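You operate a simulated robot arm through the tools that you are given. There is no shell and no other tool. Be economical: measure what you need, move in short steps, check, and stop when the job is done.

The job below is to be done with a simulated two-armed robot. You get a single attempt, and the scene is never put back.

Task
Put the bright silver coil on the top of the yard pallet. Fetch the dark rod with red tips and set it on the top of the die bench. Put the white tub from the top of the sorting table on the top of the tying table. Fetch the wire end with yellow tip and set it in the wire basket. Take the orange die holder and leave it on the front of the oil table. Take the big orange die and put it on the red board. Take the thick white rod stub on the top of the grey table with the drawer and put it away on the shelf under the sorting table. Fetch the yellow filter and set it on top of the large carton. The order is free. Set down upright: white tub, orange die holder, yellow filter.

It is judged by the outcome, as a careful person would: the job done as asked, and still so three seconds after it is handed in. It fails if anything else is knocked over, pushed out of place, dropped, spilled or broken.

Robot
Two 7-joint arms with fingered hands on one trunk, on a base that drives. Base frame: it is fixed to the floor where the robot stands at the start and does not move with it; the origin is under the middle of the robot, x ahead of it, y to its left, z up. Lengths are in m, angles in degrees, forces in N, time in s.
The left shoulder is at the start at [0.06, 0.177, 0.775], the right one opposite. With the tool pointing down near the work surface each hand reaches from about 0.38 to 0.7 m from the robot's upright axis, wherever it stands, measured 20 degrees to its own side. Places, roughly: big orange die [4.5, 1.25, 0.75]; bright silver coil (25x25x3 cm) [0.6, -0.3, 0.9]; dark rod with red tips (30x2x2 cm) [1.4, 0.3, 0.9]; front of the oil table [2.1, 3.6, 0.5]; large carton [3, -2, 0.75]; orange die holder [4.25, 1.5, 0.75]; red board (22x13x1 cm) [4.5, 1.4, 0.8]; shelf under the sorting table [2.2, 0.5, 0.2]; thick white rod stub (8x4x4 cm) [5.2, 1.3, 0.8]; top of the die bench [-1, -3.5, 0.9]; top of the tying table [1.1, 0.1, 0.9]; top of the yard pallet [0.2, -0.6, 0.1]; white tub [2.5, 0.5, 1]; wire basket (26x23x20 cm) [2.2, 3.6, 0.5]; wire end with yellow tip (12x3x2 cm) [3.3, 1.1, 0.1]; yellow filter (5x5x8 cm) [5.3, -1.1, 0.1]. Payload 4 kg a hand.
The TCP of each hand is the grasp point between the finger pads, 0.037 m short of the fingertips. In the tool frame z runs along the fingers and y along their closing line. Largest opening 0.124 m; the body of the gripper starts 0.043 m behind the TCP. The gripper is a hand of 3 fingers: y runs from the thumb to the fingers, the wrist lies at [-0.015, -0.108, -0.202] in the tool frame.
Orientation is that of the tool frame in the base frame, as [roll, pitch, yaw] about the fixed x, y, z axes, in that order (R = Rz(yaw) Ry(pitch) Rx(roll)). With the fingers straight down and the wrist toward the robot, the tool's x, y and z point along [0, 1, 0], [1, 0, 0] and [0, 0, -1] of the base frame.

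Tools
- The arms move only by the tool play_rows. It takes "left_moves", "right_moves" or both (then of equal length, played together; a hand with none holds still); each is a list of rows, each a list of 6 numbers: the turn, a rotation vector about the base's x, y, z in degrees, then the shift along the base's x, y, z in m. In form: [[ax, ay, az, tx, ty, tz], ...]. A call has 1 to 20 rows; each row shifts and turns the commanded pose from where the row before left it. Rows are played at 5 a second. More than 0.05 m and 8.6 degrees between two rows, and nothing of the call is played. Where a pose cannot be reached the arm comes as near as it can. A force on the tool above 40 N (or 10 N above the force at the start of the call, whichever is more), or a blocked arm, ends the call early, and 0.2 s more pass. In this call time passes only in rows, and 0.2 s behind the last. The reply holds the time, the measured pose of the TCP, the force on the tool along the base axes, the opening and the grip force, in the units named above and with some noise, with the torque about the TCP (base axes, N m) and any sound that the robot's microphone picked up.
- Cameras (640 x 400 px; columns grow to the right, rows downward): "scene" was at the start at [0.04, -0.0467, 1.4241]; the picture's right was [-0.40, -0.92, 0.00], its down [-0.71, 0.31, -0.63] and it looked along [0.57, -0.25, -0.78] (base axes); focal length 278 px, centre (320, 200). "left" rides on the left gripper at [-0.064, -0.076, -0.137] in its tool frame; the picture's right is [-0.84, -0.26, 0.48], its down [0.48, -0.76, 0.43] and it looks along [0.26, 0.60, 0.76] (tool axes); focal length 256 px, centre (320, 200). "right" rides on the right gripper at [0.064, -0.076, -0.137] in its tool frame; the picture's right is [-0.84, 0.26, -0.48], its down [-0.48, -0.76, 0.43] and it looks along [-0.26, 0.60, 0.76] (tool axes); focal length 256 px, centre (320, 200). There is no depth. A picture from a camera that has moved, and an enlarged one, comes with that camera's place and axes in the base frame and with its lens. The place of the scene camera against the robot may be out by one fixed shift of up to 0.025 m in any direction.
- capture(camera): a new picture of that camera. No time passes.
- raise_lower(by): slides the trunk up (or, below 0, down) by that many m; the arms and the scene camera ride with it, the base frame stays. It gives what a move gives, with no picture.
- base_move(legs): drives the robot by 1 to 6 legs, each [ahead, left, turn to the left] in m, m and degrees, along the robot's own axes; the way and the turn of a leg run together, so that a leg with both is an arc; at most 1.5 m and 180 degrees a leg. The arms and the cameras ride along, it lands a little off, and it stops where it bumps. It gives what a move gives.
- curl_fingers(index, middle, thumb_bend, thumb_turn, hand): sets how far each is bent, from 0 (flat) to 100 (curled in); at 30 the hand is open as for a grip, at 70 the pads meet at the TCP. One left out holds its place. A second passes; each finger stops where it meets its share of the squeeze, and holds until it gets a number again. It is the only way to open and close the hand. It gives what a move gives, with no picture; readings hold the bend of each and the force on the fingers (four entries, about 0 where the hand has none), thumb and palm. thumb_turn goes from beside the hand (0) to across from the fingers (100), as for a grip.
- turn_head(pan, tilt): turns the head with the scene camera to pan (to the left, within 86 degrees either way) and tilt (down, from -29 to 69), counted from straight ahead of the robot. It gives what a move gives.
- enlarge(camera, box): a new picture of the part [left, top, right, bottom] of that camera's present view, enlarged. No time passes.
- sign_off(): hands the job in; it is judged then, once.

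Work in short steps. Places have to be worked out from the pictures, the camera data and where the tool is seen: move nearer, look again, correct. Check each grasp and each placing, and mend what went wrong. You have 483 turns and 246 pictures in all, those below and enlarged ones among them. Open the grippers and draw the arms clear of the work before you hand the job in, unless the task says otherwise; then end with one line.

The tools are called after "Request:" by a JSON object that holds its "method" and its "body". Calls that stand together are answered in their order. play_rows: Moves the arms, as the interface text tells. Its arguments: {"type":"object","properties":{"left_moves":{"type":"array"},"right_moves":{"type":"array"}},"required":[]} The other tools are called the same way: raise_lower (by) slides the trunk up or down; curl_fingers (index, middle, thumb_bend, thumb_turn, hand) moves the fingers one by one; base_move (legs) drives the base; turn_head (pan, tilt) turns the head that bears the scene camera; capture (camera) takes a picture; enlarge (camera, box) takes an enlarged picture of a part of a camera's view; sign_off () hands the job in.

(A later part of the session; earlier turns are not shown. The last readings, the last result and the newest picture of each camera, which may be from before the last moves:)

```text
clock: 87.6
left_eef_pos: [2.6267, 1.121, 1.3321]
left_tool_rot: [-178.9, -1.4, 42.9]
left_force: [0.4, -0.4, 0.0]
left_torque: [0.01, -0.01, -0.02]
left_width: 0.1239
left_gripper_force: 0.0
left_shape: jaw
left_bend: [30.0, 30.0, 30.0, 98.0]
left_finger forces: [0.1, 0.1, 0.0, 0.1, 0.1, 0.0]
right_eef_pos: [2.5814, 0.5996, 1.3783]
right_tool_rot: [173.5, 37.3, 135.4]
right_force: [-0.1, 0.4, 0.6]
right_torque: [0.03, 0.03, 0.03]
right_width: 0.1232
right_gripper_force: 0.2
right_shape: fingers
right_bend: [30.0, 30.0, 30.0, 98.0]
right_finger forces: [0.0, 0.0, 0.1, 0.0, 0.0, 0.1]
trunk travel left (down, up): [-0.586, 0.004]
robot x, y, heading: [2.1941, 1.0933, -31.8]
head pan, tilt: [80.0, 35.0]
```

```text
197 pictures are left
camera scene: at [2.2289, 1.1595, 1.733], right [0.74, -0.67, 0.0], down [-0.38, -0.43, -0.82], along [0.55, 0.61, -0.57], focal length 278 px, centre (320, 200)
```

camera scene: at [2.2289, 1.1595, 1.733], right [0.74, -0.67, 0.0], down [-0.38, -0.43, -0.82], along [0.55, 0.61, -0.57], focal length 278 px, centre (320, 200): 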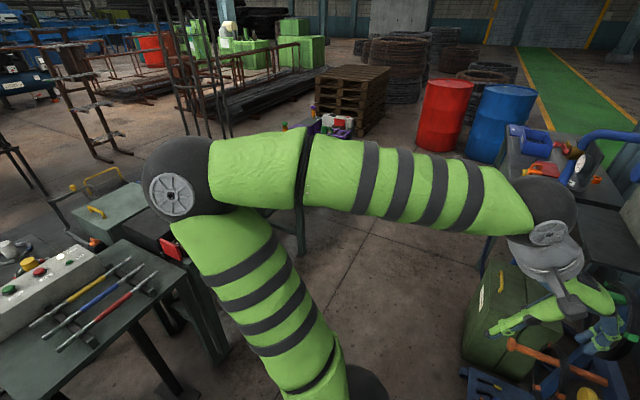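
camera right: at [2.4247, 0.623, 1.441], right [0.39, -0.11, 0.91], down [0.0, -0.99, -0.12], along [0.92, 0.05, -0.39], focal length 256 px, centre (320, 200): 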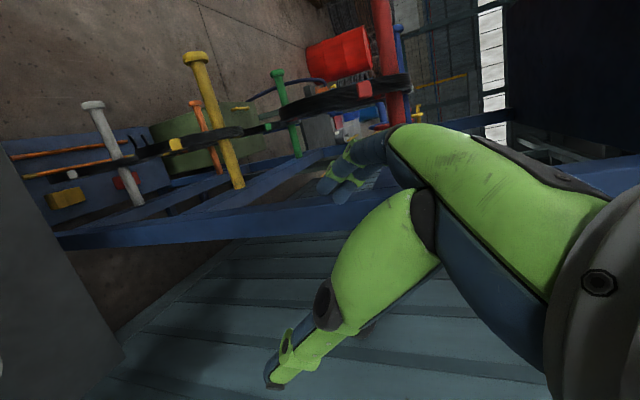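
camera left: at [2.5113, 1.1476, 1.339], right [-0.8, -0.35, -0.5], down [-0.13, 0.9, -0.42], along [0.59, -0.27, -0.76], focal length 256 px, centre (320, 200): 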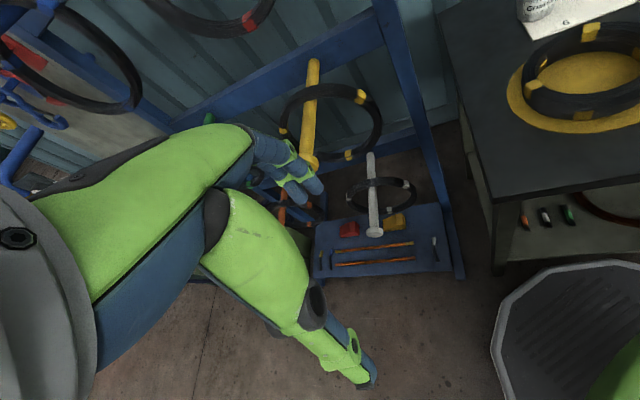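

There is a table about 0.8 m to my left, but open floor ahead-left. I back straight off from the sorting table, turn left in the aisle and move into the open floor.

Request:
{"method": "base_move", "body": {"legs": [[-0.3, 0.235, 0], [0, 0, 70], [0.7, 0, 0]]}}

Request:
{"method": "turn_head", "body": {"pan": -50, "tilt": 30}}

Request:
{"method": "capture", "body": {"camera": "scene"}}

```text
clock: 96.4
left_eef_pos: [2.7386, 2.2887, 1.3317]
left_tool_rot: [-178.7, -1.3, 112.8]
left_force: [0.7, 0.2, 0.6]
left_torque: [-0.02, 0.01, -0.01]
left_width: 0.124
left_gripper_force: 0.0
left_shape: jaw
left_bend: [30.0, 30.0, 30.0, 98.0]
left_finger forces: [0.1, 0.0, 0.0, 0.0, 0.1, 0.0]
right_eef_pos: [3.2125, 2.0656, 1.378]
right_tool_rot: [173.4, 37.2, -154.7]
right_force: [0.0, 0.3, -0.3]
right_torque: [0.01, 0.02, 0.02]
right_width: 0.1237
right_gripper_force: 0.0
right_shape: fingers
right_bend: [30.0, 30.0, 30.0, 98.0]
right_finger forces: [0.1, 0.2, 0.1, 0.0, 0.1, 0.1]
trunk travel left (down, up): [-0.586, 0.004]
robot x, y, heading: [2.6192, 1.874, 38.2]
head pan, tilt: [80.0, 35.0]
```

```text
clock: 98.5
left_eef_pos: [2.7377, 2.2874, 1.3308]
left_tool_rot: [-178.8, -1.4, 112.8]
left_force: [0.3, 0.9, 0.6]
left_torque: [0.03, -0.01, 0.01]
left_width: 0.1236
left_gripper_force: 0.0
left_shape: jaw
left_bend: [30.0, 30.0, 30.0, 98.0]
left_finger forces: [0.0, 0.0, 0.0, 0.1, 0.0, 0.0]
right_eef_pos: [3.2134, 2.0648, 1.3776]
right_tool_rot: [173.4, 37.3, -154.7]
right_force: [0.4, -0.2, 0.2]
right_torque: [-0.02, -0.01, -0.01]
right_width: 0.1234
right_gripper_force: 0.0
right_shape: fingers
right_bend: [30.0, 30.0, 30.0, 98.0]
right_finger forces: [0.1, 0.1, 0.1, 0.1, 0.0, 0.1]
trunk travel left (down, up): [-0.586, 0.004]
robot x, y, heading: [2.616, 1.87, 38.0]
head pan, tilt: [-50.0, 30.0]
```

```text
196 pictures are left
camera scene: at [2.6805, 1.8203, 1.7408], right [-0.21, -0.98, 0.0], down [-0.49, 0.1, -0.87], along [0.85, -0.18, -0.5], focal length 278 px, centre (320, 200)
```

scene: 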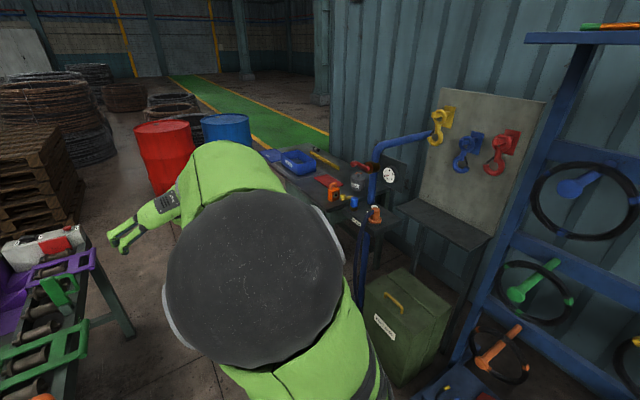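

Good open floor here. I untilt the right hand and swing it out to my right to bring the elbow back outside.

Request:
{"method": "play_rows", "body": {"right_moves": [[-4.6, 5.9, 0, 0.0185, -0.0236, 0], [-4.6, 5.9, 0, 0.0185, -0.0236, 0], [-4.6, 5.9, 0, 0.0185, -0.0236, 0], [-4.6, 5.9, 0, 0.0185, -0.0236, 0], [-4.6, 5.9, 0, 0.0185, -0.0236, 0], [0, 0, -8, 0, -0.032, 0], [0, 0, -8, 0, -0.032, 0], [0, 0, -8, 0, -0.032, 0], [0, 0, -8, 0, -0.032, 0], [0, 0, -8, 0, -0.032, 0], [0, 0, -8, 0, -0.032, 0], [0, 0, -8, 0, -0.032, 0], [0, 0, -8, 0, -0.032, 0], [0, 0, -8, 0, -0.032, 0], [0, 0, -8, 0, -0.032, 0]]}}

Request:
{"method": "turn_head", "body": {"pan": -30, "tilt": 40}}

Request:
{"method": "capture", "body": {"camera": "scene"}}

```text
clock: 101.8
left_eef_pos: [2.7385, 2.2873, 1.3335]
left_tool_rot: [-178.8, -1.5, 112.8]
left_force: [-0.1, -0.1, 0.7]
left_torque: [0.0, -0.03, -0.02]
left_width: 0.1237
left_gripper_force: 0.0
left_shape: jaw
left_bend: [30.0, 30.0, 30.0, 98.0]
left_finger forces: [0.1, 0.0, 0.0, 0.0, 0.0, 0.0]
right_eef_pos: [3.2222, 1.6296, 1.3957]
right_tool_rot: [-178.9, 0.6, 127.9]
right_force: [-0.4, 0.3, 0.4]
right_torque: [0.02, 0.03, -0.03]
right_width: 0.1234
right_gripper_force: 0.2
right_shape: fingers
right_bend: [30.0, 30.0, 30.0, 98.0]
right_finger forces: [0.0, 0.0, 0.0, 0.0, 0.0, 0.0]
right hand out of reach, approached as far as the arm can: row 4, 5
trunk travel left (down, up): [-0.586, 0.004]
robot x, y, heading: [2.6124, 1.8749, 37.9]
head pan, tilt: [-50.0, 30.0]
```

```text
clock: 102.6
left_eef_pos: [2.7382, 2.2878, 1.3333]
left_tool_rot: [-178.7, -1.3, 112.7]
left_force: [-0.1, 0.3, 0.1]
left_torque: [-0.01, 0.02, -0.01]
left_width: 0.1241
left_gripper_force: 0.1
left_shape: jaw
left_bend: [30.0, 30.0, 30.0, 98.0]
left_finger forces: [0.0, 0.0, 0.1, 0.0, 0.0, 0.0]
right_eef_pos: [3.2217, 1.63, 1.3959]
right_tool_rot: [-178.8, 0.5, 127.9]
right_force: [-0.3, 0.4, 0.1]
right_torque: [0.01, 0.02, -0.01]
right_width: 0.1234
right_gripper_force: 0.0
right_shape: fingers
right_bend: [30.0, 30.0, 30.0, 98.0]
right_finger forces: [0.1, 0.1, 0.1, 0.0, 0.1, 0.0]
trunk travel left (down, up): [-0.586, 0.004]
robot x, y, heading: [2.6134, 1.8726, 38.3]
head pan, tilt: [-30.0, 40.0]
```

```text
195 pictures are left
camera scene: at [2.6762, 1.8507, 1.7255], right [0.14, -0.99, 0.0], down [-0.64, -0.09, -0.77], along [0.76, 0.11, -0.64], focal length 278 px, centre (320, 200)
```

scene: 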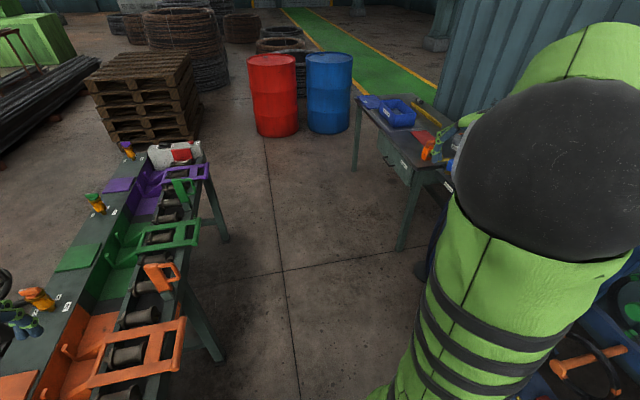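

The elbow now lies on the right. Bringing the hand in to the home pose.

Request:
{"method": "play_rows", "body": {"right_moves": [[0, 0, 0, -0.021, 0.0268, -0.006], [0, 0, 0, -0.021, 0.0268, -0.006], [0, 0, 0, -0.021, 0.0268, -0.006], [0, 0, 0, -0.021, 0.0268, -0.006], [0, 0, 0, -0.021, 0.0268, -0.006], [0, 0, 0, -0.021, 0.0268, -0.006], [0, 0, 0, -0.021, 0.0268, -0.006], [0, 0, 0, -0.021, 0.0268, -0.006], [0, 0, 0, -0.021, 0.0268, -0.006]]}}

Request:
{"method": "capture", "body": {"camera": "scene"}}

```text
clock: 104.5
left_eef_pos: [2.738, 2.2885, 1.3327]
left_tool_rot: [-178.7, -1.4, 112.7]
left_force: [-0.1, -0.4, -0.3]
left_torque: [0.02, 0.0, 0.02]
left_width: 0.1242
left_gripper_force: 0.1
left_shape: jaw
left_bend: [30.0, 30.0, 30.0, 98.0]
left_finger forces: [0.0, 0.1, 0.0, 0.0, 0.0, 0.0]
right_eef_pos: [3.0719, 1.8292, 1.3196]
right_tool_rot: [-175.1, -9.0, 123.9]
right_force: [0.6, -0.6, 0.0]
right_torque: [0.0, -0.01, -0.01]
right_width: 0.1235
right_gripper_force: 0.0
right_shape: fingers
right_bend: [30.0, 30.0, 30.0, 98.0]
right_finger forces: [0.1, 0.0, 0.0, 0.0, 0.0, 0.0]
trunk travel left (down, up): [-0.586, 0.004]
robot x, y, heading: [2.616, 1.8767, 38.0]
head pan, tilt: [-30.0, 40.0]
stopped in row 9 (right hand): the arm was blocked; the commanded pose is now the measured one
```

```text
194 pictures are left
camera scene: at [2.6765, 1.8508, 1.7254], right [0.14, -0.99, 0.0], down [-0.64, -0.09, -0.77], along [0.76, 0.11, -0.64], focal length 278 px, centre (320, 200)
```

scene: 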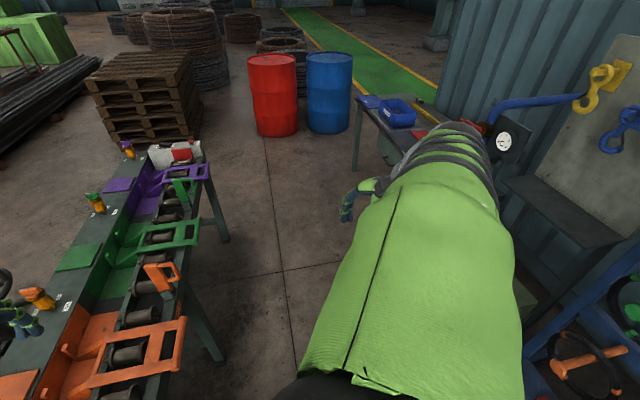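

The elbow is now tucked by my head. A loop right → down → forward should rotate it to the outside. First to the right, then down.

Request:
{"method": "play_rows", "body": {"right_moves": [[0, 0, -8, 0.0039, -0.0415, 0], [0, 0, -8, 0.0039, -0.0415, 0], [0, 0, -8, 0.0039, -0.0415, 0], [0, 0, -8, 0.0039, -0.0415, 0], [0, 0, -8, 0.0039, -0.0415, 0], [0, 0, -8, 0.0039, -0.0415, 0], [0, 0, -8, 0.0039, -0.0415, 0], [0, 0, -8, 0.0039, -0.0415, 0]]}}

Request:
{"method": "play_rows", "body": {"right_moves": [[0, 0, 0, 0, 0, -0.045], [0, 0, 0, 0, 0, -0.045], [0, 0, 0, 0, 0, -0.045], [0, 0, 0, 0, 0, -0.045], [0, 0, 0, -0.01, 0.012, -0.045], [0, 0, 0, -0.01, 0.012, -0.045], [0, 0, 0, -0.01, 0.012, -0.045], [0, 0, 0, -0.01, 0.012, -0.045], [0, 0, 0, -0.01, 0.012, -0.045], [0, 0, 0, -0.01, 0.012, -0.045], [0, 0, 0, -0.01, 0.012, -0.045], [0, 0, 0, -0.01, 0.012, -0.045], [0, 0, 0, -0.01, 0.012, -0.045], [0, 0, 0, -0.01, 0.012, -0.045], [0, 0, 0, -0.01, 0.012, -0.045], [0, 0, 0, -0.01, 0.012, -0.045]]}}

Request:
{"method": "turn_head", "body": {"pan": -60, "tilt": 45}}

Request:
{"method": "capture", "body": {"camera": "scene"}}

```text
clock: 106.3
left_eef_pos: [2.7392, 2.2871, 1.3336]
left_tool_rot: [-178.7, -1.4, 112.7]
left_force: [0.4, -0.8, -0.3]
left_torque: [0.01, 0.06, 0.0]
left_width: 0.1239
left_gripper_force: 0.0
left_shape: jaw
left_bend: [30.0, 30.0, 30.0, 98.0]
left_finger forces: [0.0, 0.1, 0.0, 0.0, 0.1, 0.0]
right_eef_pos: [3.1042, 1.4957, 1.3188]
right_tool_rot: [-175.1, -9.0, 59.9]
right_force: [-0.1, 0.2, -0.4]
right_torque: [0.01, 0.0, 0.01]
right_width: 0.1234
right_gripper_force: 0.0
right_shape: fingers
right_bend: [30.0, 30.0, 30.0, 98.0]
right_finger forces: [0.1, 0.1, 0.1, 0.0, 0.0, 0.1]
trunk travel left (down, up): [-0.586, 0.004]
robot x, y, heading: [2.6183, 1.8751, 38.2]
head pan, tilt: [-30.0, 40.0]
```

```text
clock: 109.7
left_eef_pos: [2.7383, 2.2867, 1.3326]
left_tool_rot: [-178.7, -1.3, 112.7]
left_force: [0.1, -0.1, 0.2]
left_torque: [-0.01, 0.0, -0.01]
left_width: 0.1237
left_gripper_force: 0.2
left_shape: jaw
left_bend: [30.0, 30.0, 30.0, 98.0]
left_finger forces: [0.0, 0.0, 0.1, 0.0, 0.0, 0.0]
right_eef_pos: [3.0235, 1.5944, 0.6006]
right_tool_rot: [-175.2, -8.9, 60.1]
right_force: [0.5, -0.4, -0.1]
right_torque: [-0.01, -0.01, 0.0]
right_width: 0.1234
right_gripper_force: 0.0
right_shape: fingers
right_bend: [30.0, 30.0, 30.0, 98.0]
right_finger forces: [0.0, 0.0, 0.0, 0.0, 0.0, 0.0]
right hand out of reach, approached as far as the arm can: row 5, 6, 7, 8, 9
trunk travel left (down, up): [-0.586, 0.004]
robot x, y, heading: [2.6198, 1.8717, 38.1]
head pan, tilt: [-30.0, 40.0]
```

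```text
clock: 110.7
left_eef_pos: [2.7383, 2.2881, 1.331]
left_tool_rot: [-178.8, -1.4, 112.8]
left_force: [-0.6, 0.4, -0.3]
left_torque: [0.03, 0.0, -0.01]
left_width: 0.124
left_gripper_force: 0.0
left_shape: jaw
left_bend: [30.0, 30.0, 30.0, 98.0]
left_finger forces: [0.1, 0.0, 0.0, 0.0, 0.0, 0.1]
right_eef_pos: [3.0235, 1.5941, 0.6025]
right_tool_rot: [-175.2, -9.0, 60.1]
right_force: [0.1, 0.0, -0.7]
right_torque: [0.0, 0.02, 0.0]
right_width: 0.1232
right_gripper_force: 0.0
right_shape: fingers
right_bend: [30.0, 30.0, 30.0, 98.0]
right_finger forces: [0.0, 0.0, 0.1, 0.0, 0.0, 0.1]
trunk travel left (down, up): [-0.586, 0.004]
robot x, y, heading: [2.6138, 1.8757, 38.2]
head pan, tilt: [-60.0, 45.0]
```

```text
193 pictures are left
camera scene: at [2.6675, 1.8085, 1.7182], right [-0.37, -0.93, 0.0], down [-0.66, 0.26, -0.71], along [0.66, -0.26, -0.71], focal length 278 px, centre (320, 200)
```

scene: 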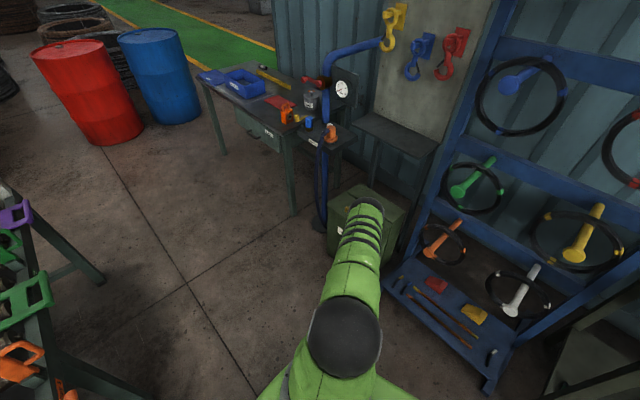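

Continuing the loop: in and lower, then forward at low height, then up.

Request:
{"method": "play_rows", "body": {"right_moves": [[0, 0, 0, -0.012, 0.015, -0.03], [0, 0, 0, -0.012, 0.015, -0.03], [0, 0, 0, -0.012, 0.015, -0.03], [0, 0, 0, -0.012, 0.015, -0.03], [0, 0, 0, -0.012, 0.015, -0.03], [0, 0, 8, 0.032, 0.025, 0], [0, 0, 8, 0.032, 0.025, 0], [0, 0, 8, 0.032, 0.025, 0], [0, 0, 8, 0.032, 0.025, 0], [0, 0, 8, 0.032, 0.025, 0], [0, 0, 8, 0.032, 0.025, 0.01], [0, 0, 8, 0.032, 0.025, 0.01]]}}

Request:
{"method": "capture", "body": {"camera": "scene"}}

```text
clock: 113.3
left_eef_pos: [2.7382, 2.2879, 1.3316]
left_tool_rot: [-178.7, -1.4, 112.8]
left_force: [-0.3, 0.2, -0.5]
left_torque: [0.0, 0.04, 0.02]
left_width: 0.1239
left_gripper_force: 0.0
left_shape: jaw
left_bend: [30.0, 30.0, 30.0, 98.0]
left_finger forces: [0.0, 0.1, 0.1, 0.1, 0.1, 0.0]
right_eef_pos: [3.1872, 1.8454, 0.4715]
right_tool_rot: [-175.1, -8.8, 116.1]
right_force: [0.5, -0.3, -1.1]
right_torque: [0.02, 0.0, 0.03]
right_width: 0.1234
right_gripper_force: 0.0
right_shape: fingers
right_bend: [30.0, 30.0, 30.0, 98.0]
right_finger forces: [0.1, 0.1, 0.0, 0.0, 0.0, 0.0]
trunk travel left (down, up): [-0.586, 0.004]
robot x, y, heading: [2.6128, 1.8724, 38.2]
head pan, tilt: [-60.0, 45.0]
```

```text
192 pictures are left
camera scene: at [2.6677, 1.8087, 1.7181], right [-0.37, -0.93, 0.0], down [-0.66, 0.26, -0.71], along [0.66, -0.26, -0.71], focal length 278 px, centre (320, 200)
```

scene: 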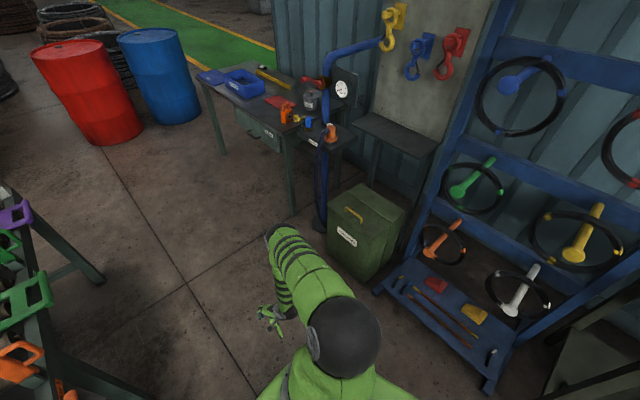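

Now raising the hand up in front.

Request:
{"method": "play_rows", "body": {"right_moves": [[0, 0, 0, -0.005, 0, 0.045], [0, 0, 0, -0.005, 0, 0.045], [0, 0, 0, -0.005, 0, 0.045], [0, 0, 0, -0.005, 0, 0.045], [0, 0, 0, -0.005, 0, 0.045], [0, 0, 0, -0.005, 0, 0.045], [0, 0, 0, -0.005, 0, 0.045], [0, 0, 0, -0.005, 0, 0.045], [0, 0, 0, -0.005, 0, 0.045], [0, 0, 0, -0.005, 0, 0.045], [0, 0, 0, -0.005, 0, 0.045], [0, 0, 0, -0.005, 0, 0.045], [0, 0, 0, -0.005, 0, 0.045], [0, 0, 0, -0.005, 0, 0.045], [0, 0, 0, -0.005, 0, 0.045]]}}

Request:
{"method": "capture", "body": {"camera": "scene"}}

```text
clock: 116.5
left_eef_pos: [2.7354, 2.2891, 1.3331]
left_tool_rot: [-178.8, -1.2, 112.8]
left_force: [-1.0, -0.3, 0.4]
left_torque: [-0.01, -0.08, -0.02]
left_width: 0.124
left_gripper_force: 0.1
left_shape: jaw
left_bend: [30.0, 30.0, 30.0, 98.0]
left_finger forces: [0.1, 0.0, 0.0, 0.0, 0.0, 0.1]
right_eef_pos: [3.1502, 1.8697, 1.1325]
right_tool_rot: [-178.6, -10.6, 119.1]
right_force: [0.6, -2.9, -1.3]
right_torque: [0.22, 0.06, 0.01]
right_width: 0.1233
right_gripper_force: 0.1
right_shape: fingers
right_bend: [30.0, 30.0, 30.0, 98.0]
right_finger forces: [0.0, 0.0, 0.0, 0.0, 0.0, 0.0]
right hand out of reach, approached as far as the arm can: row 10, 11, 12, 13, 14, 15
trunk travel left (down, up): [-0.586, 0.004]
robot x, y, heading: [2.6172, 1.8716, 38.1]
head pan, tilt: [-60.0, 45.0]
```

```text
191 pictures are left
camera scene: at [2.6639, 1.8102, 1.7184], right [-0.37, -0.93, 0.0], down [-0.65, 0.26, -0.71], along [0.66, -0.26, -0.71], focal length 278 px, centre (320, 200)
```

scene: 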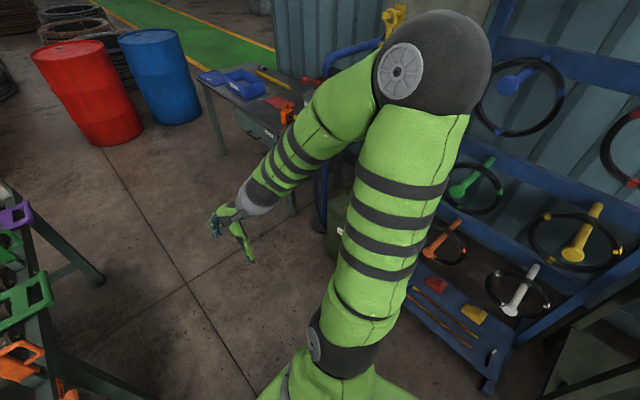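

The elbow is on the outside again. Now return to the sorting table facing -50°, tub to be on my right-front.

Request:
{"method": "base_move", "body": {"legs": [[0, 0, -88], [0.28, -0.78, 0]]}}

Request:
{"method": "turn_head", "body": {"pan": -20, "tilt": 50}}

Request:
{"method": "capture", "body": {"camera": "scene"}}

Request:
{"method": "capture", "body": {"camera": "right"}}

```text
clock: 124.7
left_eef_pos: [2.6195, 1.0427, 1.3331]
left_tool_rot: [-178.7, -1.4, 25.5]
left_force: [0.1, 0.3, 0.2]
left_torque: [-0.03, -0.04, 0.01]
left_width: 0.1239
left_gripper_force: 0.1
left_shape: jaw
left_bend: [30.0, 30.0, 30.0, 98.0]
left_finger forces: [0.0, 0.1, 0.0, 0.0, 0.0, 0.0]
right_eef_pos: [2.2034, 0.6015, 1.1257]
right_tool_rot: [-177.4, -10.6, 28.7]
right_force: [0.0, 0.1, -0.2]
right_torque: [0.04, -0.03, 0.0]
right_width: 0.1236
right_gripper_force: 0.1
right_shape: fingers
right_bend: [30.0, 30.0, 30.0, 98.0]
right_finger forces: [0.0, 0.0, 0.0, 0.0, 0.1, 0.0]
trunk travel left (down, up): [-0.586, 0.004]
robot x, y, heading: [2.2049, 1.1467, -49.2]
head pan, tilt: [-60.0, 45.0]
```

```text
clock: 125.7
left_eef_pos: [2.6196, 1.0433, 1.332]
left_tool_rot: [-178.7, -1.4, 25.4]
left_force: [-0.4, -0.3, 0.1]
left_torque: [-0.01, 0.0, 0.04]
left_width: 0.1238
left_gripper_force: 0.0
left_shape: jaw
left_bend: [30.0, 30.0, 30.0, 98.0]
left_finger forces: [0.1, 0.0, 0.0, 0.1, 0.0, 0.1]
right_eef_pos: [2.2051, 0.604, 1.1233]
right_tool_rot: [-177.6, -10.6, 28.8]
right_force: [0.3, 0.5, 0.8]
right_torque: [-0.01, 0.0, -0.02]
right_width: 0.1235
right_gripper_force: 0.2
right_shape: fingers
right_bend: [30.0, 30.0, 30.0, 98.0]
right_finger forces: [0.1, 0.1, 0.1, 0.1, 0.1, 0.1]
trunk travel left (down, up): [-0.586, 0.004]
robot x, y, heading: [2.2019, 1.1474, -49.2]
head pan, tilt: [-20.0, 50.0]
```

```text
190 pictures are left
camera scene: at [2.2086, 1.0806, 1.7113], right [-0.94, -0.35, 0.0], down [-0.27, 0.72, -0.64], along [0.23, -0.6, -0.77], focal length 278 px, centre (320, 200)
```

scene: 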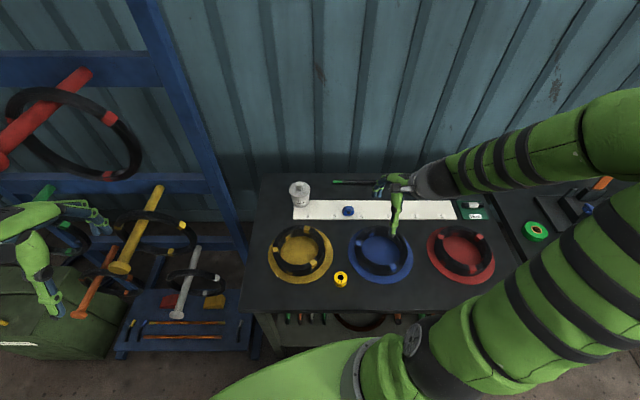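

```text
189 pictures are left
camera right: at [2.2024, 0.6815, 1.2743], right [-0.66, -0.68, 0.31], down [-0.73, 0.49, -0.48], along [0.18, -0.55, -0.82], focal length 256 px, centre (320, 200)
```

right: 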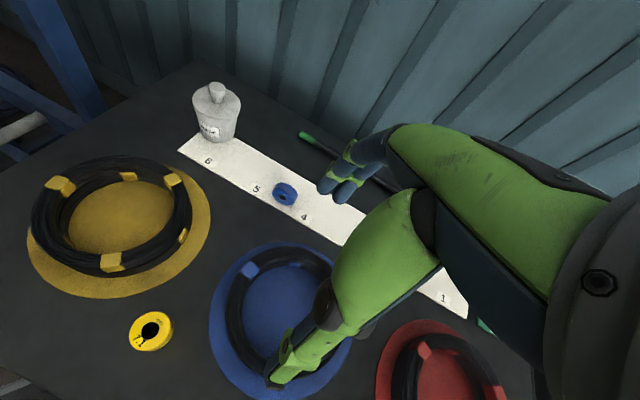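

Good posture. Level the hand and move above the tub.

Request:
{"method": "play_rows", "body": {"right_moves": [[-3.6, 4.05, 0, 0, 0, 0.01], [-3.6, 4.05, 0, 0, 0, 0.01], [0, 0, 0, 0.0396, -0.0158, -0.005], [0, 0, 0, 0.0396, -0.0158, -0.005], [0, 0, 0, 0.0396, -0.0158, -0.005], [0, 0, 0, 0.0396, -0.0158, -0.005], [0, 0, 0, 0.0396, -0.0158, -0.005], [0, 0, 0, 0.0396, -0.0158, -0.005], [0, 0, 0, 0.0396, -0.0158, -0.005], [0, 0, 0, 0.0396, -0.0158, -0.005]]}}

Request:
{"method": "capture", "body": {"camera": "scene"}}

Request:
{"method": "capture", "body": {"camera": "right"}}

```text
clock: 127.9
left_eef_pos: [2.6212, 1.0421, 1.3314]
left_tool_rot: [-178.6, -1.3, 25.5]
left_force: [0.4, 0.7, -0.1]
left_torque: [0.03, 0.03, 0.01]
left_width: 0.1239
left_gripper_force: 0.1
left_shape: jaw
left_bend: [30.0, 30.0, 30.0, 98.0]
left_finger forces: [0.0, 0.0, 0.0, 0.0, 0.0, 0.0]
right_eef_pos: [2.5235, 0.4761, 1.1037]
right_tool_rot: [-180.0, -0.1, 29.0]
right_force: [0.8, 0.4, -0.3]
right_torque: [0.0, 0.06, 0.0]
right_width: 0.1235
right_gripper_force: 0.1
right_shape: fingers
right_bend: [30.0, 30.0, 30.0, 98.0]
right_finger forces: [0.1, 0.0, 0.0, 0.0, 0.0, 0.0]
trunk travel left (down, up): [-0.586, 0.004]
robot x, y, heading: [2.1996, 1.1468, -49.5]
head pan, tilt: [-20.0, 50.0]
```

```text
188 pictures are left
camera scene: at [2.2106, 1.0806, 1.7113], right [-0.93, -0.35, 0.0], down [-0.27, 0.72, -0.64], along [0.23, -0.6, -0.77], focal length 278 px, centre (320, 200)
```

scene: 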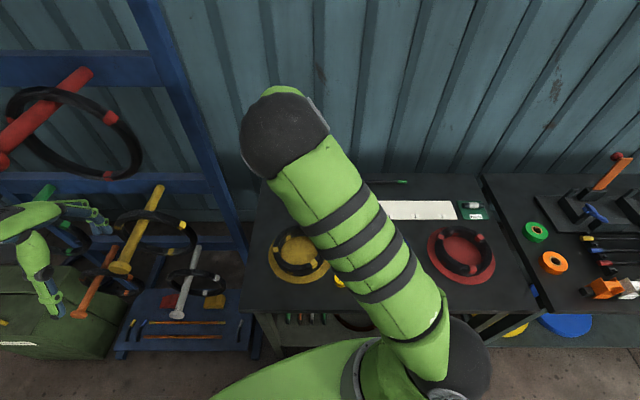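

```text
187 pictures are left
camera right: at [2.5409, 0.573, 1.2411], right [-0.61, -0.63, 0.48], down [-0.79, 0.43, -0.43], along [0.07, -0.65, -0.76], focal length 256 px, centre (320, 200)
```

right: 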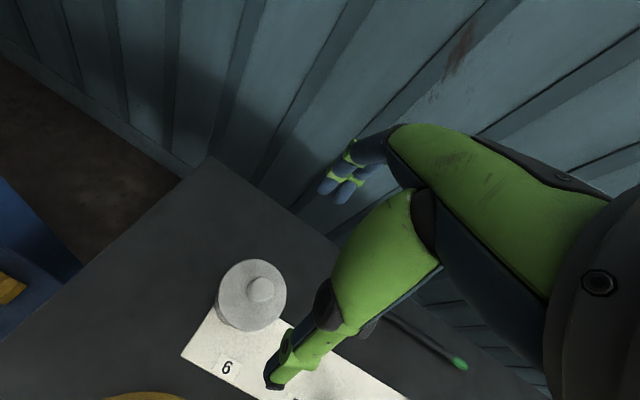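

Hand is exactly above the tub. Descending.

Request:
{"method": "play_rows", "body": {"right_moves": [[0, 0, 0, 0, 0, -0.03], [0, 0, 0, 0, 0, -0.03], [0, 0, 0, 0, 0, -0.03], [0, 0, 0, 0, 0, -0.03]]}}

Request:
{"method": "capture", "body": {"camera": "right"}}

```text
clock: 128.9
left_eef_pos: [2.6213, 1.0414, 1.3311]
left_tool_rot: [-178.7, -1.4, 25.5]
left_force: [0.2, -0.2, -0.3]
left_torque: [0.01, -0.01, 0.01]
left_width: 0.1237
left_gripper_force: 0.0
left_shape: jaw
left_bend: [30.0, 30.0, 30.0, 98.0]
left_finger forces: [0.1, 0.0, 0.0, 0.0, 0.0, 0.0]
right_eef_pos: [2.5197, 0.4771, 0.9847]
right_tool_rot: [180.0, 0.0, 28.9]
right_force: [0.1, 0.3, -1.3]
right_torque: [0.02, 0.0, -0.04]
right_width: 0.1236
right_gripper_force: 0.2
right_shape: fingers
right_bend: [30.0, 30.0, 30.0, 98.0]
right_finger forces: [0.0, 0.0, 0.0, 0.0, 0.0, 0.0]
trunk travel left (down, up): [-0.586, 0.004]
robot x, y, heading: [2.1999, 1.1433, -49.3]
head pan, tilt: [-20.0, 50.0]
```

```text
186 pictures are left
camera right: at [2.5388, 0.574, 1.121], right [-0.61, -0.63, 0.48], down [-0.79, 0.43, -0.43], along [0.07, -0.65, -0.76], focal length 256 px, centre (320, 200)
```

right: 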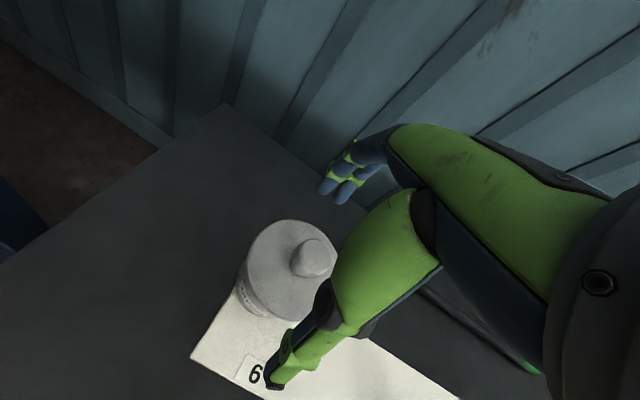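

Still aligned (tub top ≈ 0.96). Descend to TCP 0.937 and close on the body.

Request:
{"method": "play_rows", "body": {"right_moves": [[0, 0, 0, 0.001, 0, -0.025], [0, 0, 0, 0.001, 0, -0.022]]}}

Request:
{"method": "curl_fingers", "body": {"hand": "right", "index": 44, "middle": 44, "thumb_bend": 44}}

Request:
{"method": "capture", "body": {"camera": "right"}}

```text
clock: 129.5
left_eef_pos: [2.6196, 1.0431, 1.332]
left_tool_rot: [-178.8, -1.5, 25.4]
left_force: [-0.4, -1.1, -0.3]
left_torque: [0.0, -0.03, -0.02]
left_width: 0.1241
left_gripper_force: 0.0
left_shape: jaw
left_bend: [30.0, 30.0, 30.0, 98.0]
left_finger forces: [0.0, 0.1, 0.1, 0.0, 0.0, 0.0]
right_eef_pos: [2.5207, 0.497, 0.949]
right_tool_rot: [-179.9, -0.1, 29.0]
right_force: [0.0, -0.4, 0.4]
right_torque: [-0.02, 0.0, -0.01]
right_width: 0.1235
right_gripper_force: 0.0
right_shape: fingers
right_bend: [30.0, 30.0, 30.0, 98.0]
right_finger forces: [0.0, 0.0, 0.1, 0.0, 0.0, 0.1]
right hand out of reach, approached as far as the arm can: row 1, 2
trunk travel left (down, up): [-0.586, 0.004]
robot x, y, heading: [2.1993, 1.1437, -49.2]
head pan, tilt: [-20.0, 50.0]
```

```text
clock: 130.5
left_eef_pos: [2.6208, 1.0424, 1.3315]
left_tool_rot: [-178.7, -1.5, 25.4]
left_force: [0.0, 0.0, -0.1]
left_torque: [0.0, -0.03, -0.03]
left_width: 0.1238
left_gripper_force: 0.0
left_shape: jaw
left_bend: [30.0, 30.0, 30.0, 98.0]
left_finger forces: [0.1, 0.1, 0.0, 0.0, 0.0, 0.1]
right_eef_pos: [2.5204, 0.4969, 0.9495]
right_tool_rot: [-179.9, 0.0, 29.0]
right_force: [0.3, 0.7, -0.2]
right_torque: [0.04, 0.02, 0.0]
right_width: 0.0817
right_gripper_force: 0.2
right_shape: fingers
right_bend: [44.0, 44.0, 44.0, 99.0]
right_finger forces: [0.0, 0.4, 0.0, 0.0, 0.5, 0.0]
trunk travel left (down, up): [-0.586, 0.004]
robot x, y, heading: [2.2023, 1.1472, -48.9]
head pan, tilt: [-20.0, 50.0]
```

```text
185 pictures are left
camera right: at [2.539, 0.5939, 1.0862], right [-0.61, -0.63, 0.48], down [-0.79, 0.43, -0.43], along [0.07, -0.65, -0.76], focal length 256 px, centre (320, 200)
```

right: 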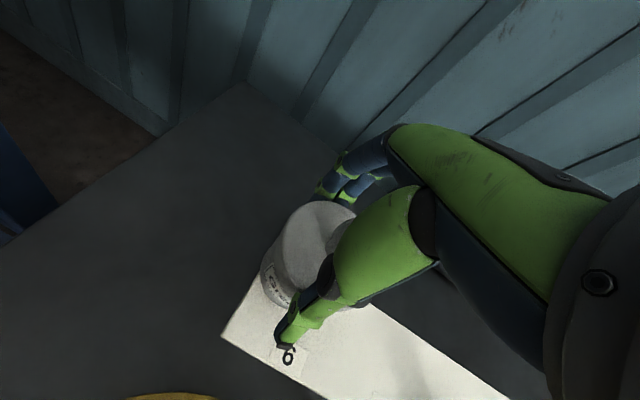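

Both sides are lightly touching. Closing further.

Request:
{"method": "curl_fingers", "body": {"hand": "right", "index": 60, "middle": 60, "thumb_bend": 60}}

Request:
{"method": "capture", "body": {"camera": "right"}}

```text
clock: 131.5
left_eef_pos: [2.6204, 1.0425, 1.3318]
left_tool_rot: [-178.8, -1.4, 25.5]
left_force: [0.7, 0.0, -0.8]
left_torque: [0.01, -0.02, 0.01]
left_width: 0.1241
left_gripper_force: 0.1
left_shape: jaw
left_bend: [30.0, 30.0, 30.0, 98.0]
left_finger forces: [0.0, 0.1, 0.1, 0.0, 0.0, 0.0]
right_eef_pos: [2.5201, 0.4976, 0.9499]
right_tool_rot: [-179.9, 0.0, 28.9]
right_force: [-0.6, -0.2, 10.6]
right_torque: [-0.35, -0.13, -0.04]
right_width: 0.0759
right_gripper_force: 22.1
right_shape: fingers
right_bend: [49.0, 46.0, 51.0, 100.0]
right_finger forces: [9.0, 11.2, 0.0, 0.0, 24.1, 0.1]
trunk travel left (down, up): [-0.586, 0.004]
robot x, y, heading: [2.2001, 1.1459, -49.3]
head pan, tilt: [-20.0, 50.0]
```

```text
184 pictures are left
camera right: at [2.5387, 0.5943, 1.0871], right [-0.61, -0.63, 0.48], down [-0.79, 0.43, -0.43], along [0.07, -0.65, -0.76], focal length 256 px, centre (320, 200)
```

right: 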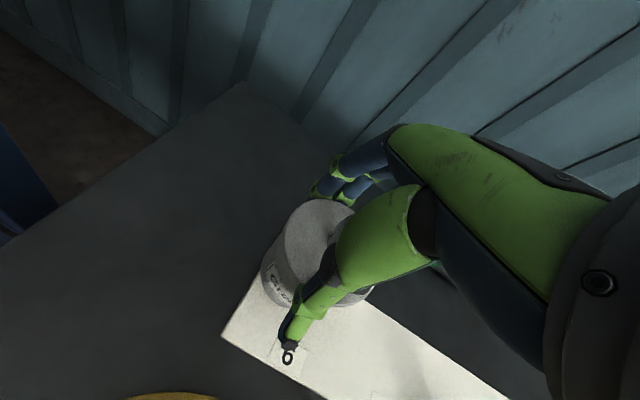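

Gripped (22 N, 7.6 cm). Lift gently 3 cm to test.

Request:
{"method": "play_rows", "body": {"right_moves": [[0, 0, 0, 0, 0, 0.01], [0, 0, 0, 0, 0, 0.01], [0, 0, 0, 0, 0, 0.01]]}}

Request:
{"method": "capture", "body": {"camera": "right"}}

```text
clock: 132.3
left_eef_pos: [2.6205, 1.0417, 1.3314]
left_tool_rot: [-178.7, -1.5, 25.4]
left_force: [-0.1, -0.3, 0.2]
left_torque: [0.0, 0.0, 0.01]
left_width: 0.1239
left_gripper_force: 0.1
left_shape: jaw
left_bend: [30.0, 30.0, 30.0, 98.0]
left_finger forces: [0.0, 0.0, 0.1, 0.1, 0.0, 0.0]
right_eef_pos: [2.5206, 0.4959, 0.9784]
right_tool_rot: [-180.0, 0.1, 29.1]
right_force: [0.6, 0.2, -3.5]
right_torque: [0.07, 0.02, -0.01]
right_width: 0.0759
right_gripper_force: 20.9
right_shape: fingers
right_bend: [49.0, 46.0, 51.0, 100.0]
right_finger forces: [9.8, 10.7, 0.0, 0.1, 21.4, 0.1]
trunk travel left (down, up): [-0.586, 0.004]
robot x, y, heading: [2.1985, 1.1453, -49.1]
head pan, tilt: [-20.0, 50.0]
```

```text
183 pictures are left
camera right: at [2.5391, 0.5937, 1.1161], right [-0.61, -0.63, 0.48], down [-0.79, 0.43, -0.43], along [0.07, -0.64, -0.76], focal length 256 px, centre (320, 200)
```

right: 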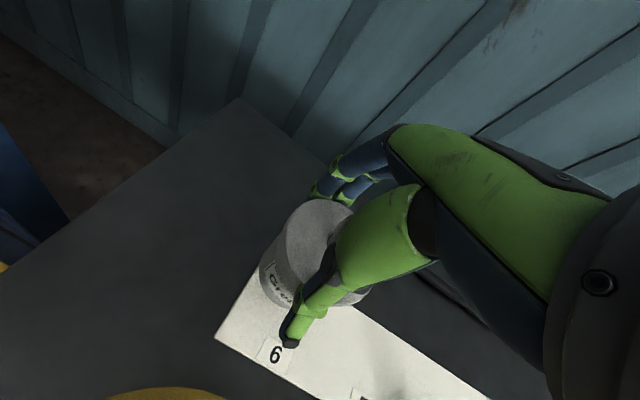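

The tub is held upright. Raise it high, then back off, straighten to heading 0 and drive back to the start position by the tying table's near end.

Request:
{"method": "play_rows", "body": {"right_moves": [[0, 0, 0, 0, 0, 0.045], [0, 0, 0, 0, 0, 0.045], [0, 0, 0, 0, 0, 0.045], [0, 0, 0, 0, 0.01, 0.045], [0, 0, 0, 0, 0.01, 0.045]]}}

Request:
{"method": "base_move", "body": {"legs": [[-0.33, 0.125, 0], [0, 0, 49], [-0.28, -0.2, 0], [-0.7, -0.35, 0]]}}

Request:
{"method": "capture", "body": {"camera": "scene"}}

```text
clock: 133.5
left_eef_pos: [2.6203, 1.0425, 1.3317]
left_tool_rot: [-178.8, -1.4, 25.5]
left_force: [-0.1, -0.6, -0.4]
left_torque: [-0.02, 0.0, 0.0]
left_width: 0.1237
left_gripper_force: 0.1
left_shape: jaw
left_bend: [30.0, 30.0, 30.0, 98.0]
left_finger forces: [0.0, 0.0, 0.0, 0.0, 0.1, 0.1]
right_eef_pos: [2.5221, 0.5181, 1.2031]
right_tool_rot: [-180.0, 0.1, 29.0]
right_force: [0.6, 0.0, -2.9]
right_torque: [0.02, -0.03, 0.01]
right_width: 0.0755
right_gripper_force: 20.8
right_shape: fingers
right_bend: [49.0, 46.0, 51.0, 100.0]
right_finger forces: [9.9, 11.2, 0.1, 0.1, 21.1, 0.0]
trunk travel left (down, up): [-0.586, 0.004]
robot x, y, heading: [2.1994, 1.1458, -49.3]
head pan, tilt: [-20.0, 50.0]
```

```text
clock: 143.7
left_eef_pos: [1.4466, 1.1818, 1.332]
left_tool_rot: [-178.6, -1.4, 74.5]
left_force: [0.0, -0.2, 1.1]
left_torque: [0.01, 0.0, 0.0]
left_width: 0.1237
left_gripper_force: 0.0
left_shape: jaw
left_bend: [30.0, 30.0, 30.0, 98.0]
left_finger forces: [0.0, 0.0, 0.0, 0.0, 0.0, 0.0]
right_eef_pos: [1.7795, 0.7636, 1.205]
right_tool_rot: [-179.9, 0.1, 77.9]
right_force: [0.4, 0.0, -2.9]
right_torque: [0.04, 0.07, 0.0]
right_width: 0.0753
right_gripper_force: 20.8
right_shape: fingers
right_bend: [49.0, 46.0, 51.0, 100.0]
right_finger forces: [9.7, 11.1, 0.0, 0.0, 20.6, 0.0]
trunk travel left (down, up): [-0.586, 0.004]
robot x, y, heading: [1.0931, 0.9362, -0.2]
head pan, tilt: [-20.0, 50.0]
```

```text
182 pictures are left
camera scene: at [1.136, 0.8903, 1.7113], right [-0.35, -0.94, 0.0], down [-0.72, 0.26, -0.64], along [0.6, -0.22, -0.77], focal length 278 px, centre (320, 200)
```

scene: 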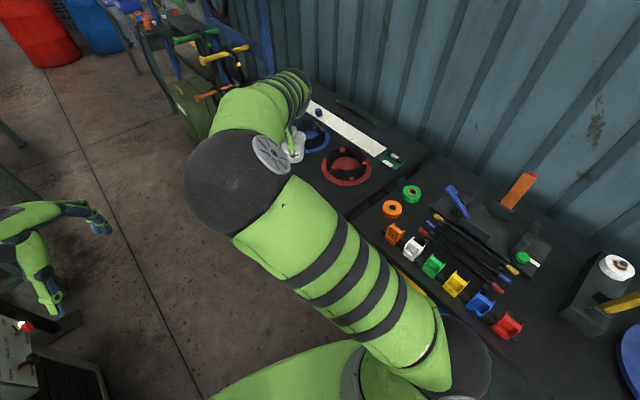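

Tub held; continue back to the start position.

Request:
{"method": "base_move", "body": {"legs": [[-1.2, -0.5, 0], [0.1, -0.42, 0]]}}

Request:
{"method": "turn_head", "body": {"pan": -25, "tilt": 50}}

Request:
{"method": "capture", "body": {"camera": "scene"}}

Request:
{"method": "capture", "body": {"camera": "right"}}

```text
clock: 152.4
left_eef_pos: [0.3591, 0.2588, 1.3319]
left_tool_rot: [-178.7, -1.3, 75.7]
left_force: [-0.4, -0.3, -0.6]
left_torque: [0.04, -0.02, 0.01]
left_width: 0.1239
left_gripper_force: 0.1
left_shape: jaw
left_bend: [30.0, 30.0, 30.0, 98.0]
left_finger forces: [0.0, 0.1, 0.0, 0.1, 0.0, 0.0]
right_eef_pos: [0.7005, -0.1547, 1.2035]
right_tool_rot: [-179.9, -0.1, 79.2]
right_force: [-0.7, 0.0, -3.9]
right_torque: [0.06, 0.05, -0.02]
right_width: 0.075
right_gripper_force: 20.3
right_shape: fingers
right_bend: [49.0, 46.0, 51.0, 100.0]
right_finger forces: [9.7, 11.1, 0.1, 0.0, 20.6, 0.0]
trunk travel left (down, up): [-0.586, 0.004]
robot x, y, heading: [0.0096, 0.0006, 0.8]
head pan, tilt: [-20.0, 50.0]
```

```text
clock: 153.1
left_eef_pos: [0.3588, 0.2592, 1.3309]
left_tool_rot: [-178.8, -1.4, 75.5]
left_force: [-0.4, 0.1, -0.2]
left_torque: [0.01, 0.0, 0.04]
left_width: 0.1239
left_gripper_force: 0.0
left_shape: jaw
left_bend: [30.0, 30.0, 30.0, 98.0]
left_finger forces: [0.1, 0.1, 0.1, 0.1, 0.1, 0.0]
right_eef_pos: [0.6991, -0.1531, 1.2041]
right_tool_rot: [-179.9, 0.0, 79.2]
right_force: [-1.1, -0.7, -3.3]
right_torque: [0.03, 0.04, 0.01]
right_width: 0.0746
right_gripper_force: 21.0
right_shape: fingers
right_bend: [49.0, 46.0, 51.0, 100.0]
right_finger forces: [9.7, 11.1, 0.1, 0.0, 20.5, 0.0]
trunk travel left (down, up): [-0.586, 0.004]
robot x, y, heading: [0.0091, 0.0034, 1.0]
head pan, tilt: [-25.0, 50.0]
```

```text
181 pictures are left
camera scene: at [0.051, -0.045, 1.7113], right [-0.41, -0.91, 0.0], down [-0.7, 0.31, -0.64], along [0.59, -0.26, -0.77], focal length 278 px, centre (320, 200)
```

scene: 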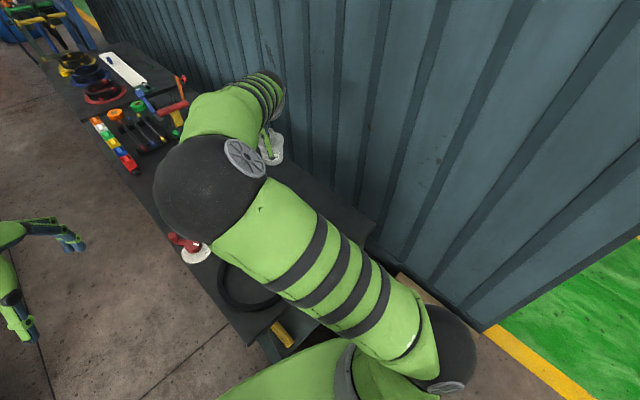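

```text
180 pictures are left
camera right: at [0.6362, -0.077, 1.3408], right [0.1, -0.87, 0.48], down [-0.84, -0.33, -0.43], along [0.54, -0.36, -0.76], focal length 256 px, centre (320, 200)
```

right: 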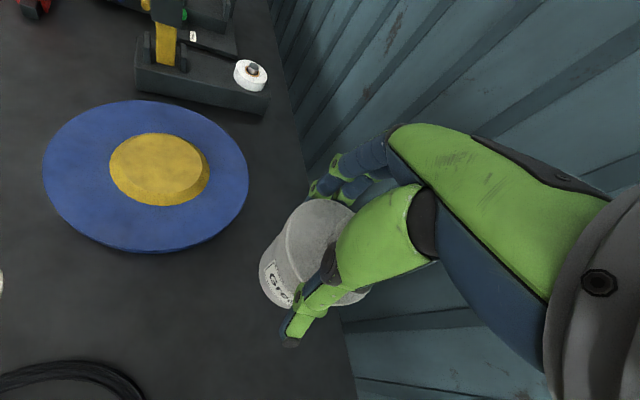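

Table's free area spans around (0.53, -0.26). Pull the tub back over it, then lower the trunk.

Request:
{"method": "play_rows", "body": {"right_moves": [[0, 0, 2, -0.034, -0.021, 0], [0, 0, 2, -0.034, -0.021, 0], [0, 0, 2, -0.034, -0.021, 0], [0, 0, 2, -0.034, -0.021, 0], [0, 0, 2, -0.034, -0.021, 0]]}}

Request:
{"method": "raise_lower", "body": {"by": -0.19}}

Request:
{"method": "capture", "body": {"camera": "right"}}

Request:
{"method": "capture", "body": {"camera": "scene"}}

```text
clock: 154.3
left_eef_pos: [0.3569, 0.2571, 1.3319]
left_tool_rot: [-178.8, -1.3, 75.7]
left_force: [0.0, 0.4, 0.8]
left_torque: [0.02, 0.0, 0.01]
left_width: 0.1239
left_gripper_force: 0.0
left_shape: jaw
left_bend: [30.0, 30.0, 30.0, 98.0]
left_finger forces: [0.0, 0.0, 0.0, 0.0, 0.1, 0.0]
right_eef_pos: [0.528, -0.2589, 1.2034]
right_tool_rot: [-179.9, -0.1, 89.2]
right_force: [-0.2, -0.4, -3.4]
right_torque: [0.04, 0.0, 0.0]
right_width: 0.0747
right_gripper_force: 21.1
right_shape: fingers
right_bend: [49.0, 46.0, 51.0, 100.0]
right_finger forces: [9.6, 11.3, 0.0, 0.1, 20.5, 0.0]
trunk travel left (down, up): [-0.586, 0.004]
robot x, y, heading: [0.008, 0.0024, 1.1]
head pan, tilt: [-25.0, 50.0]
```

```text
clock: 156.4
left_eef_pos: [0.3573, 0.2586, 1.1414]
left_tool_rot: [-178.7, -1.4, 75.6]
left_force: [-0.9, 0.2, 0.2]
left_torque: [-0.01, 0.01, 0.0]
left_width: 0.1238
left_gripper_force: 0.1
left_shape: jaw
left_bend: [30.0, 30.0, 30.0, 98.0]
left_finger forces: [0.0, 0.0, 0.1, 0.0, 0.0, 0.1]
right_eef_pos: [0.5291, -0.258, 1.0154]
right_tool_rot: [-180.0, -0.1, 89.1]
right_force: [0.7, 0.6, -2.9]
right_torque: [0.03, 0.03, -0.02]
right_width: 0.0748
right_gripper_force: 20.6
right_shape: fingers
right_bend: [49.0, 46.0, 51.0, 100.0]
right_finger forces: [9.7, 11.3, 0.0, 0.0, 20.2, 0.0]
trunk travel left (down, up): [-0.396, 0.194]
robot x, y, heading: [0.0096, -0.0001, 0.9]
head pan, tilt: [-25.0, 50.0]
```

```text
179 pictures are left
camera right: at [0.4534, -0.1939, 1.1517], right [0.25, -0.84, 0.48], down [-0.77, -0.47, -0.43], along [0.59, -0.26, -0.76], focal length 256 px, centre (320, 200)
```

right: 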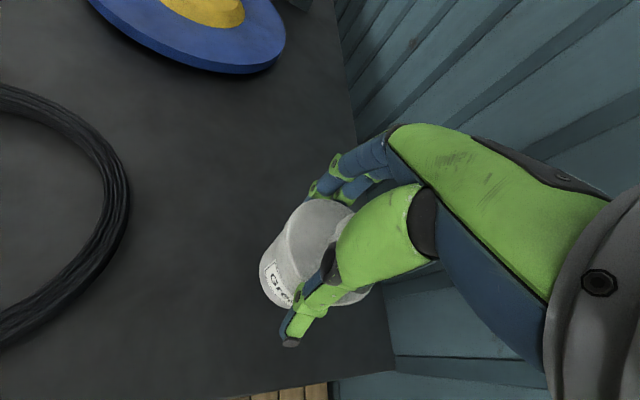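

```text
178 pictures are left
camera scene: at [0.0509, -0.0453, 1.5213], right [-0.41, -0.91, 0.0], down [-0.7, 0.31, -0.64], along [0.59, -0.26, -0.77], focal length 278 px, centre (320, 200)
```

scene: 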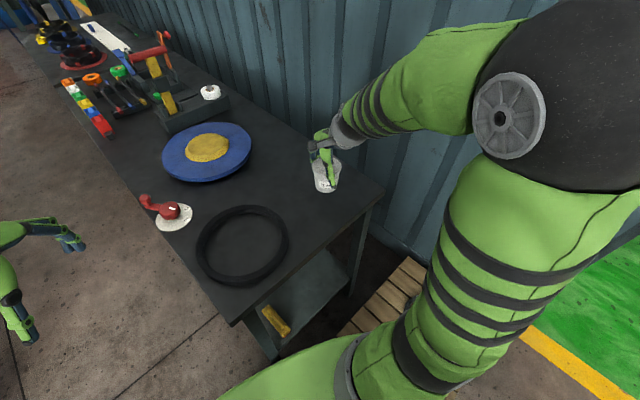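

Tub is over free table. Lowering by small steps to contact.

Request:
{"method": "play_rows", "body": {"right_moves": [[0, 0, 0, 0, 0, -0.02], [0, 0, 0, 0, 0, -0.02], [0, 0, 0, 0, 0, -0.015], [0, 0, 0, 0, 0, -0.005], [0, 0, 0, 0, 0, -0.004]]}}

```text
clock: 157.6
left_eef_pos: [0.3575, 0.258, 1.1422]
left_tool_rot: [-178.7, -1.4, 75.7]
left_force: [0.3, -0.2, -0.3]
left_torque: [0.01, 0.01, 0.02]
left_width: 0.1238
left_gripper_force: 0.0
left_shape: jaw
left_bend: [30.0, 30.0, 30.0, 98.0]
left_finger forces: [0.0, 0.1, 0.1, 0.0, 0.1, 0.0]
right_eef_pos: [0.5295, -0.2591, 0.9513]
right_tool_rot: [-179.8, 0.1, 89.3]
right_force: [0.5, -0.3, -3.7]
right_torque: [0.08, 0.03, -0.03]
right_width: 0.075
right_gripper_force: 20.6
right_shape: fingers
right_bend: [49.0, 46.0, 51.0, 100.0]
right_finger forces: [9.6, 11.4, 0.0, 0.1, 20.2, 0.0]
trunk travel left (down, up): [-0.396, 0.194]
robot x, y, heading: [0.0114, 0.0041, 0.7]
head pan, tilt: [-25.0, 50.0]
```

Not yet touching; continue in 4 mm steps.

Request:
{"method": "play_rows", "body": {"right_moves": [[0, 0, 0, 0, 0, -0.004], [0, 0, 0, 0, 0, -0.004]]}}

Request:
{"method": "capture", "body": {"camera": "right"}}

```text
clock: 158.2
left_eef_pos: [0.3567, 0.2584, 1.143]
left_tool_rot: [-178.8, -1.4, 75.7]
left_force: [0.0, -0.1, -0.8]
left_torque: [0.0, 0.01, 0.01]
left_width: 0.1241
left_gripper_force: 0.1
left_shape: jaw
left_bend: [30.0, 30.0, 30.0, 98.0]
left_finger forces: [0.0, 0.0, 0.1, 0.1, 0.0, 0.0]
right_eef_pos: [0.5284, -0.2575, 0.9446]
right_tool_rot: [179.9, 0.1, 89.3]
right_force: [-5.4, 2.4, 15.8]
right_torque: [0.06, -0.31, 0.04]
right_width: 0.0749
right_gripper_force: 23.4
right_shape: fingers
right_bend: [49.0, 46.0, 51.0, 100.0]
right_finger forces: [9.0, 10.8, 0.0, 0.0, 27.0, 0.1]
trunk travel left (down, up): [-0.396, 0.194]
robot x, y, heading: [0.0091, 0.0036, 1.2]
head pan, tilt: [-25.0, 50.0]
```

```text
177 pictures are left
camera right: at [0.4527, -0.1936, 1.0812], right [0.24, -0.84, 0.48], down [-0.77, -0.47, -0.44], along [0.6, -0.26, -0.76], focal length 256 px, centre (320, 200)
```

right: 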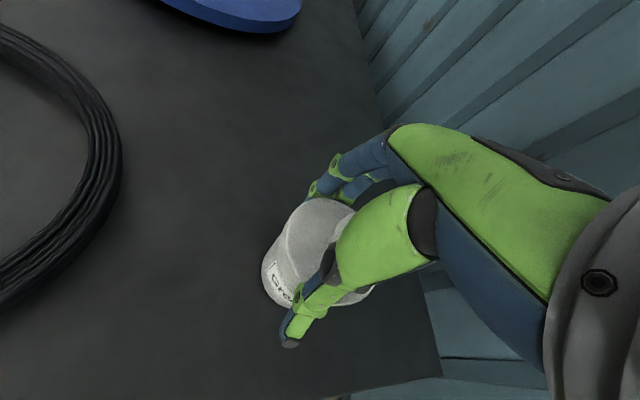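

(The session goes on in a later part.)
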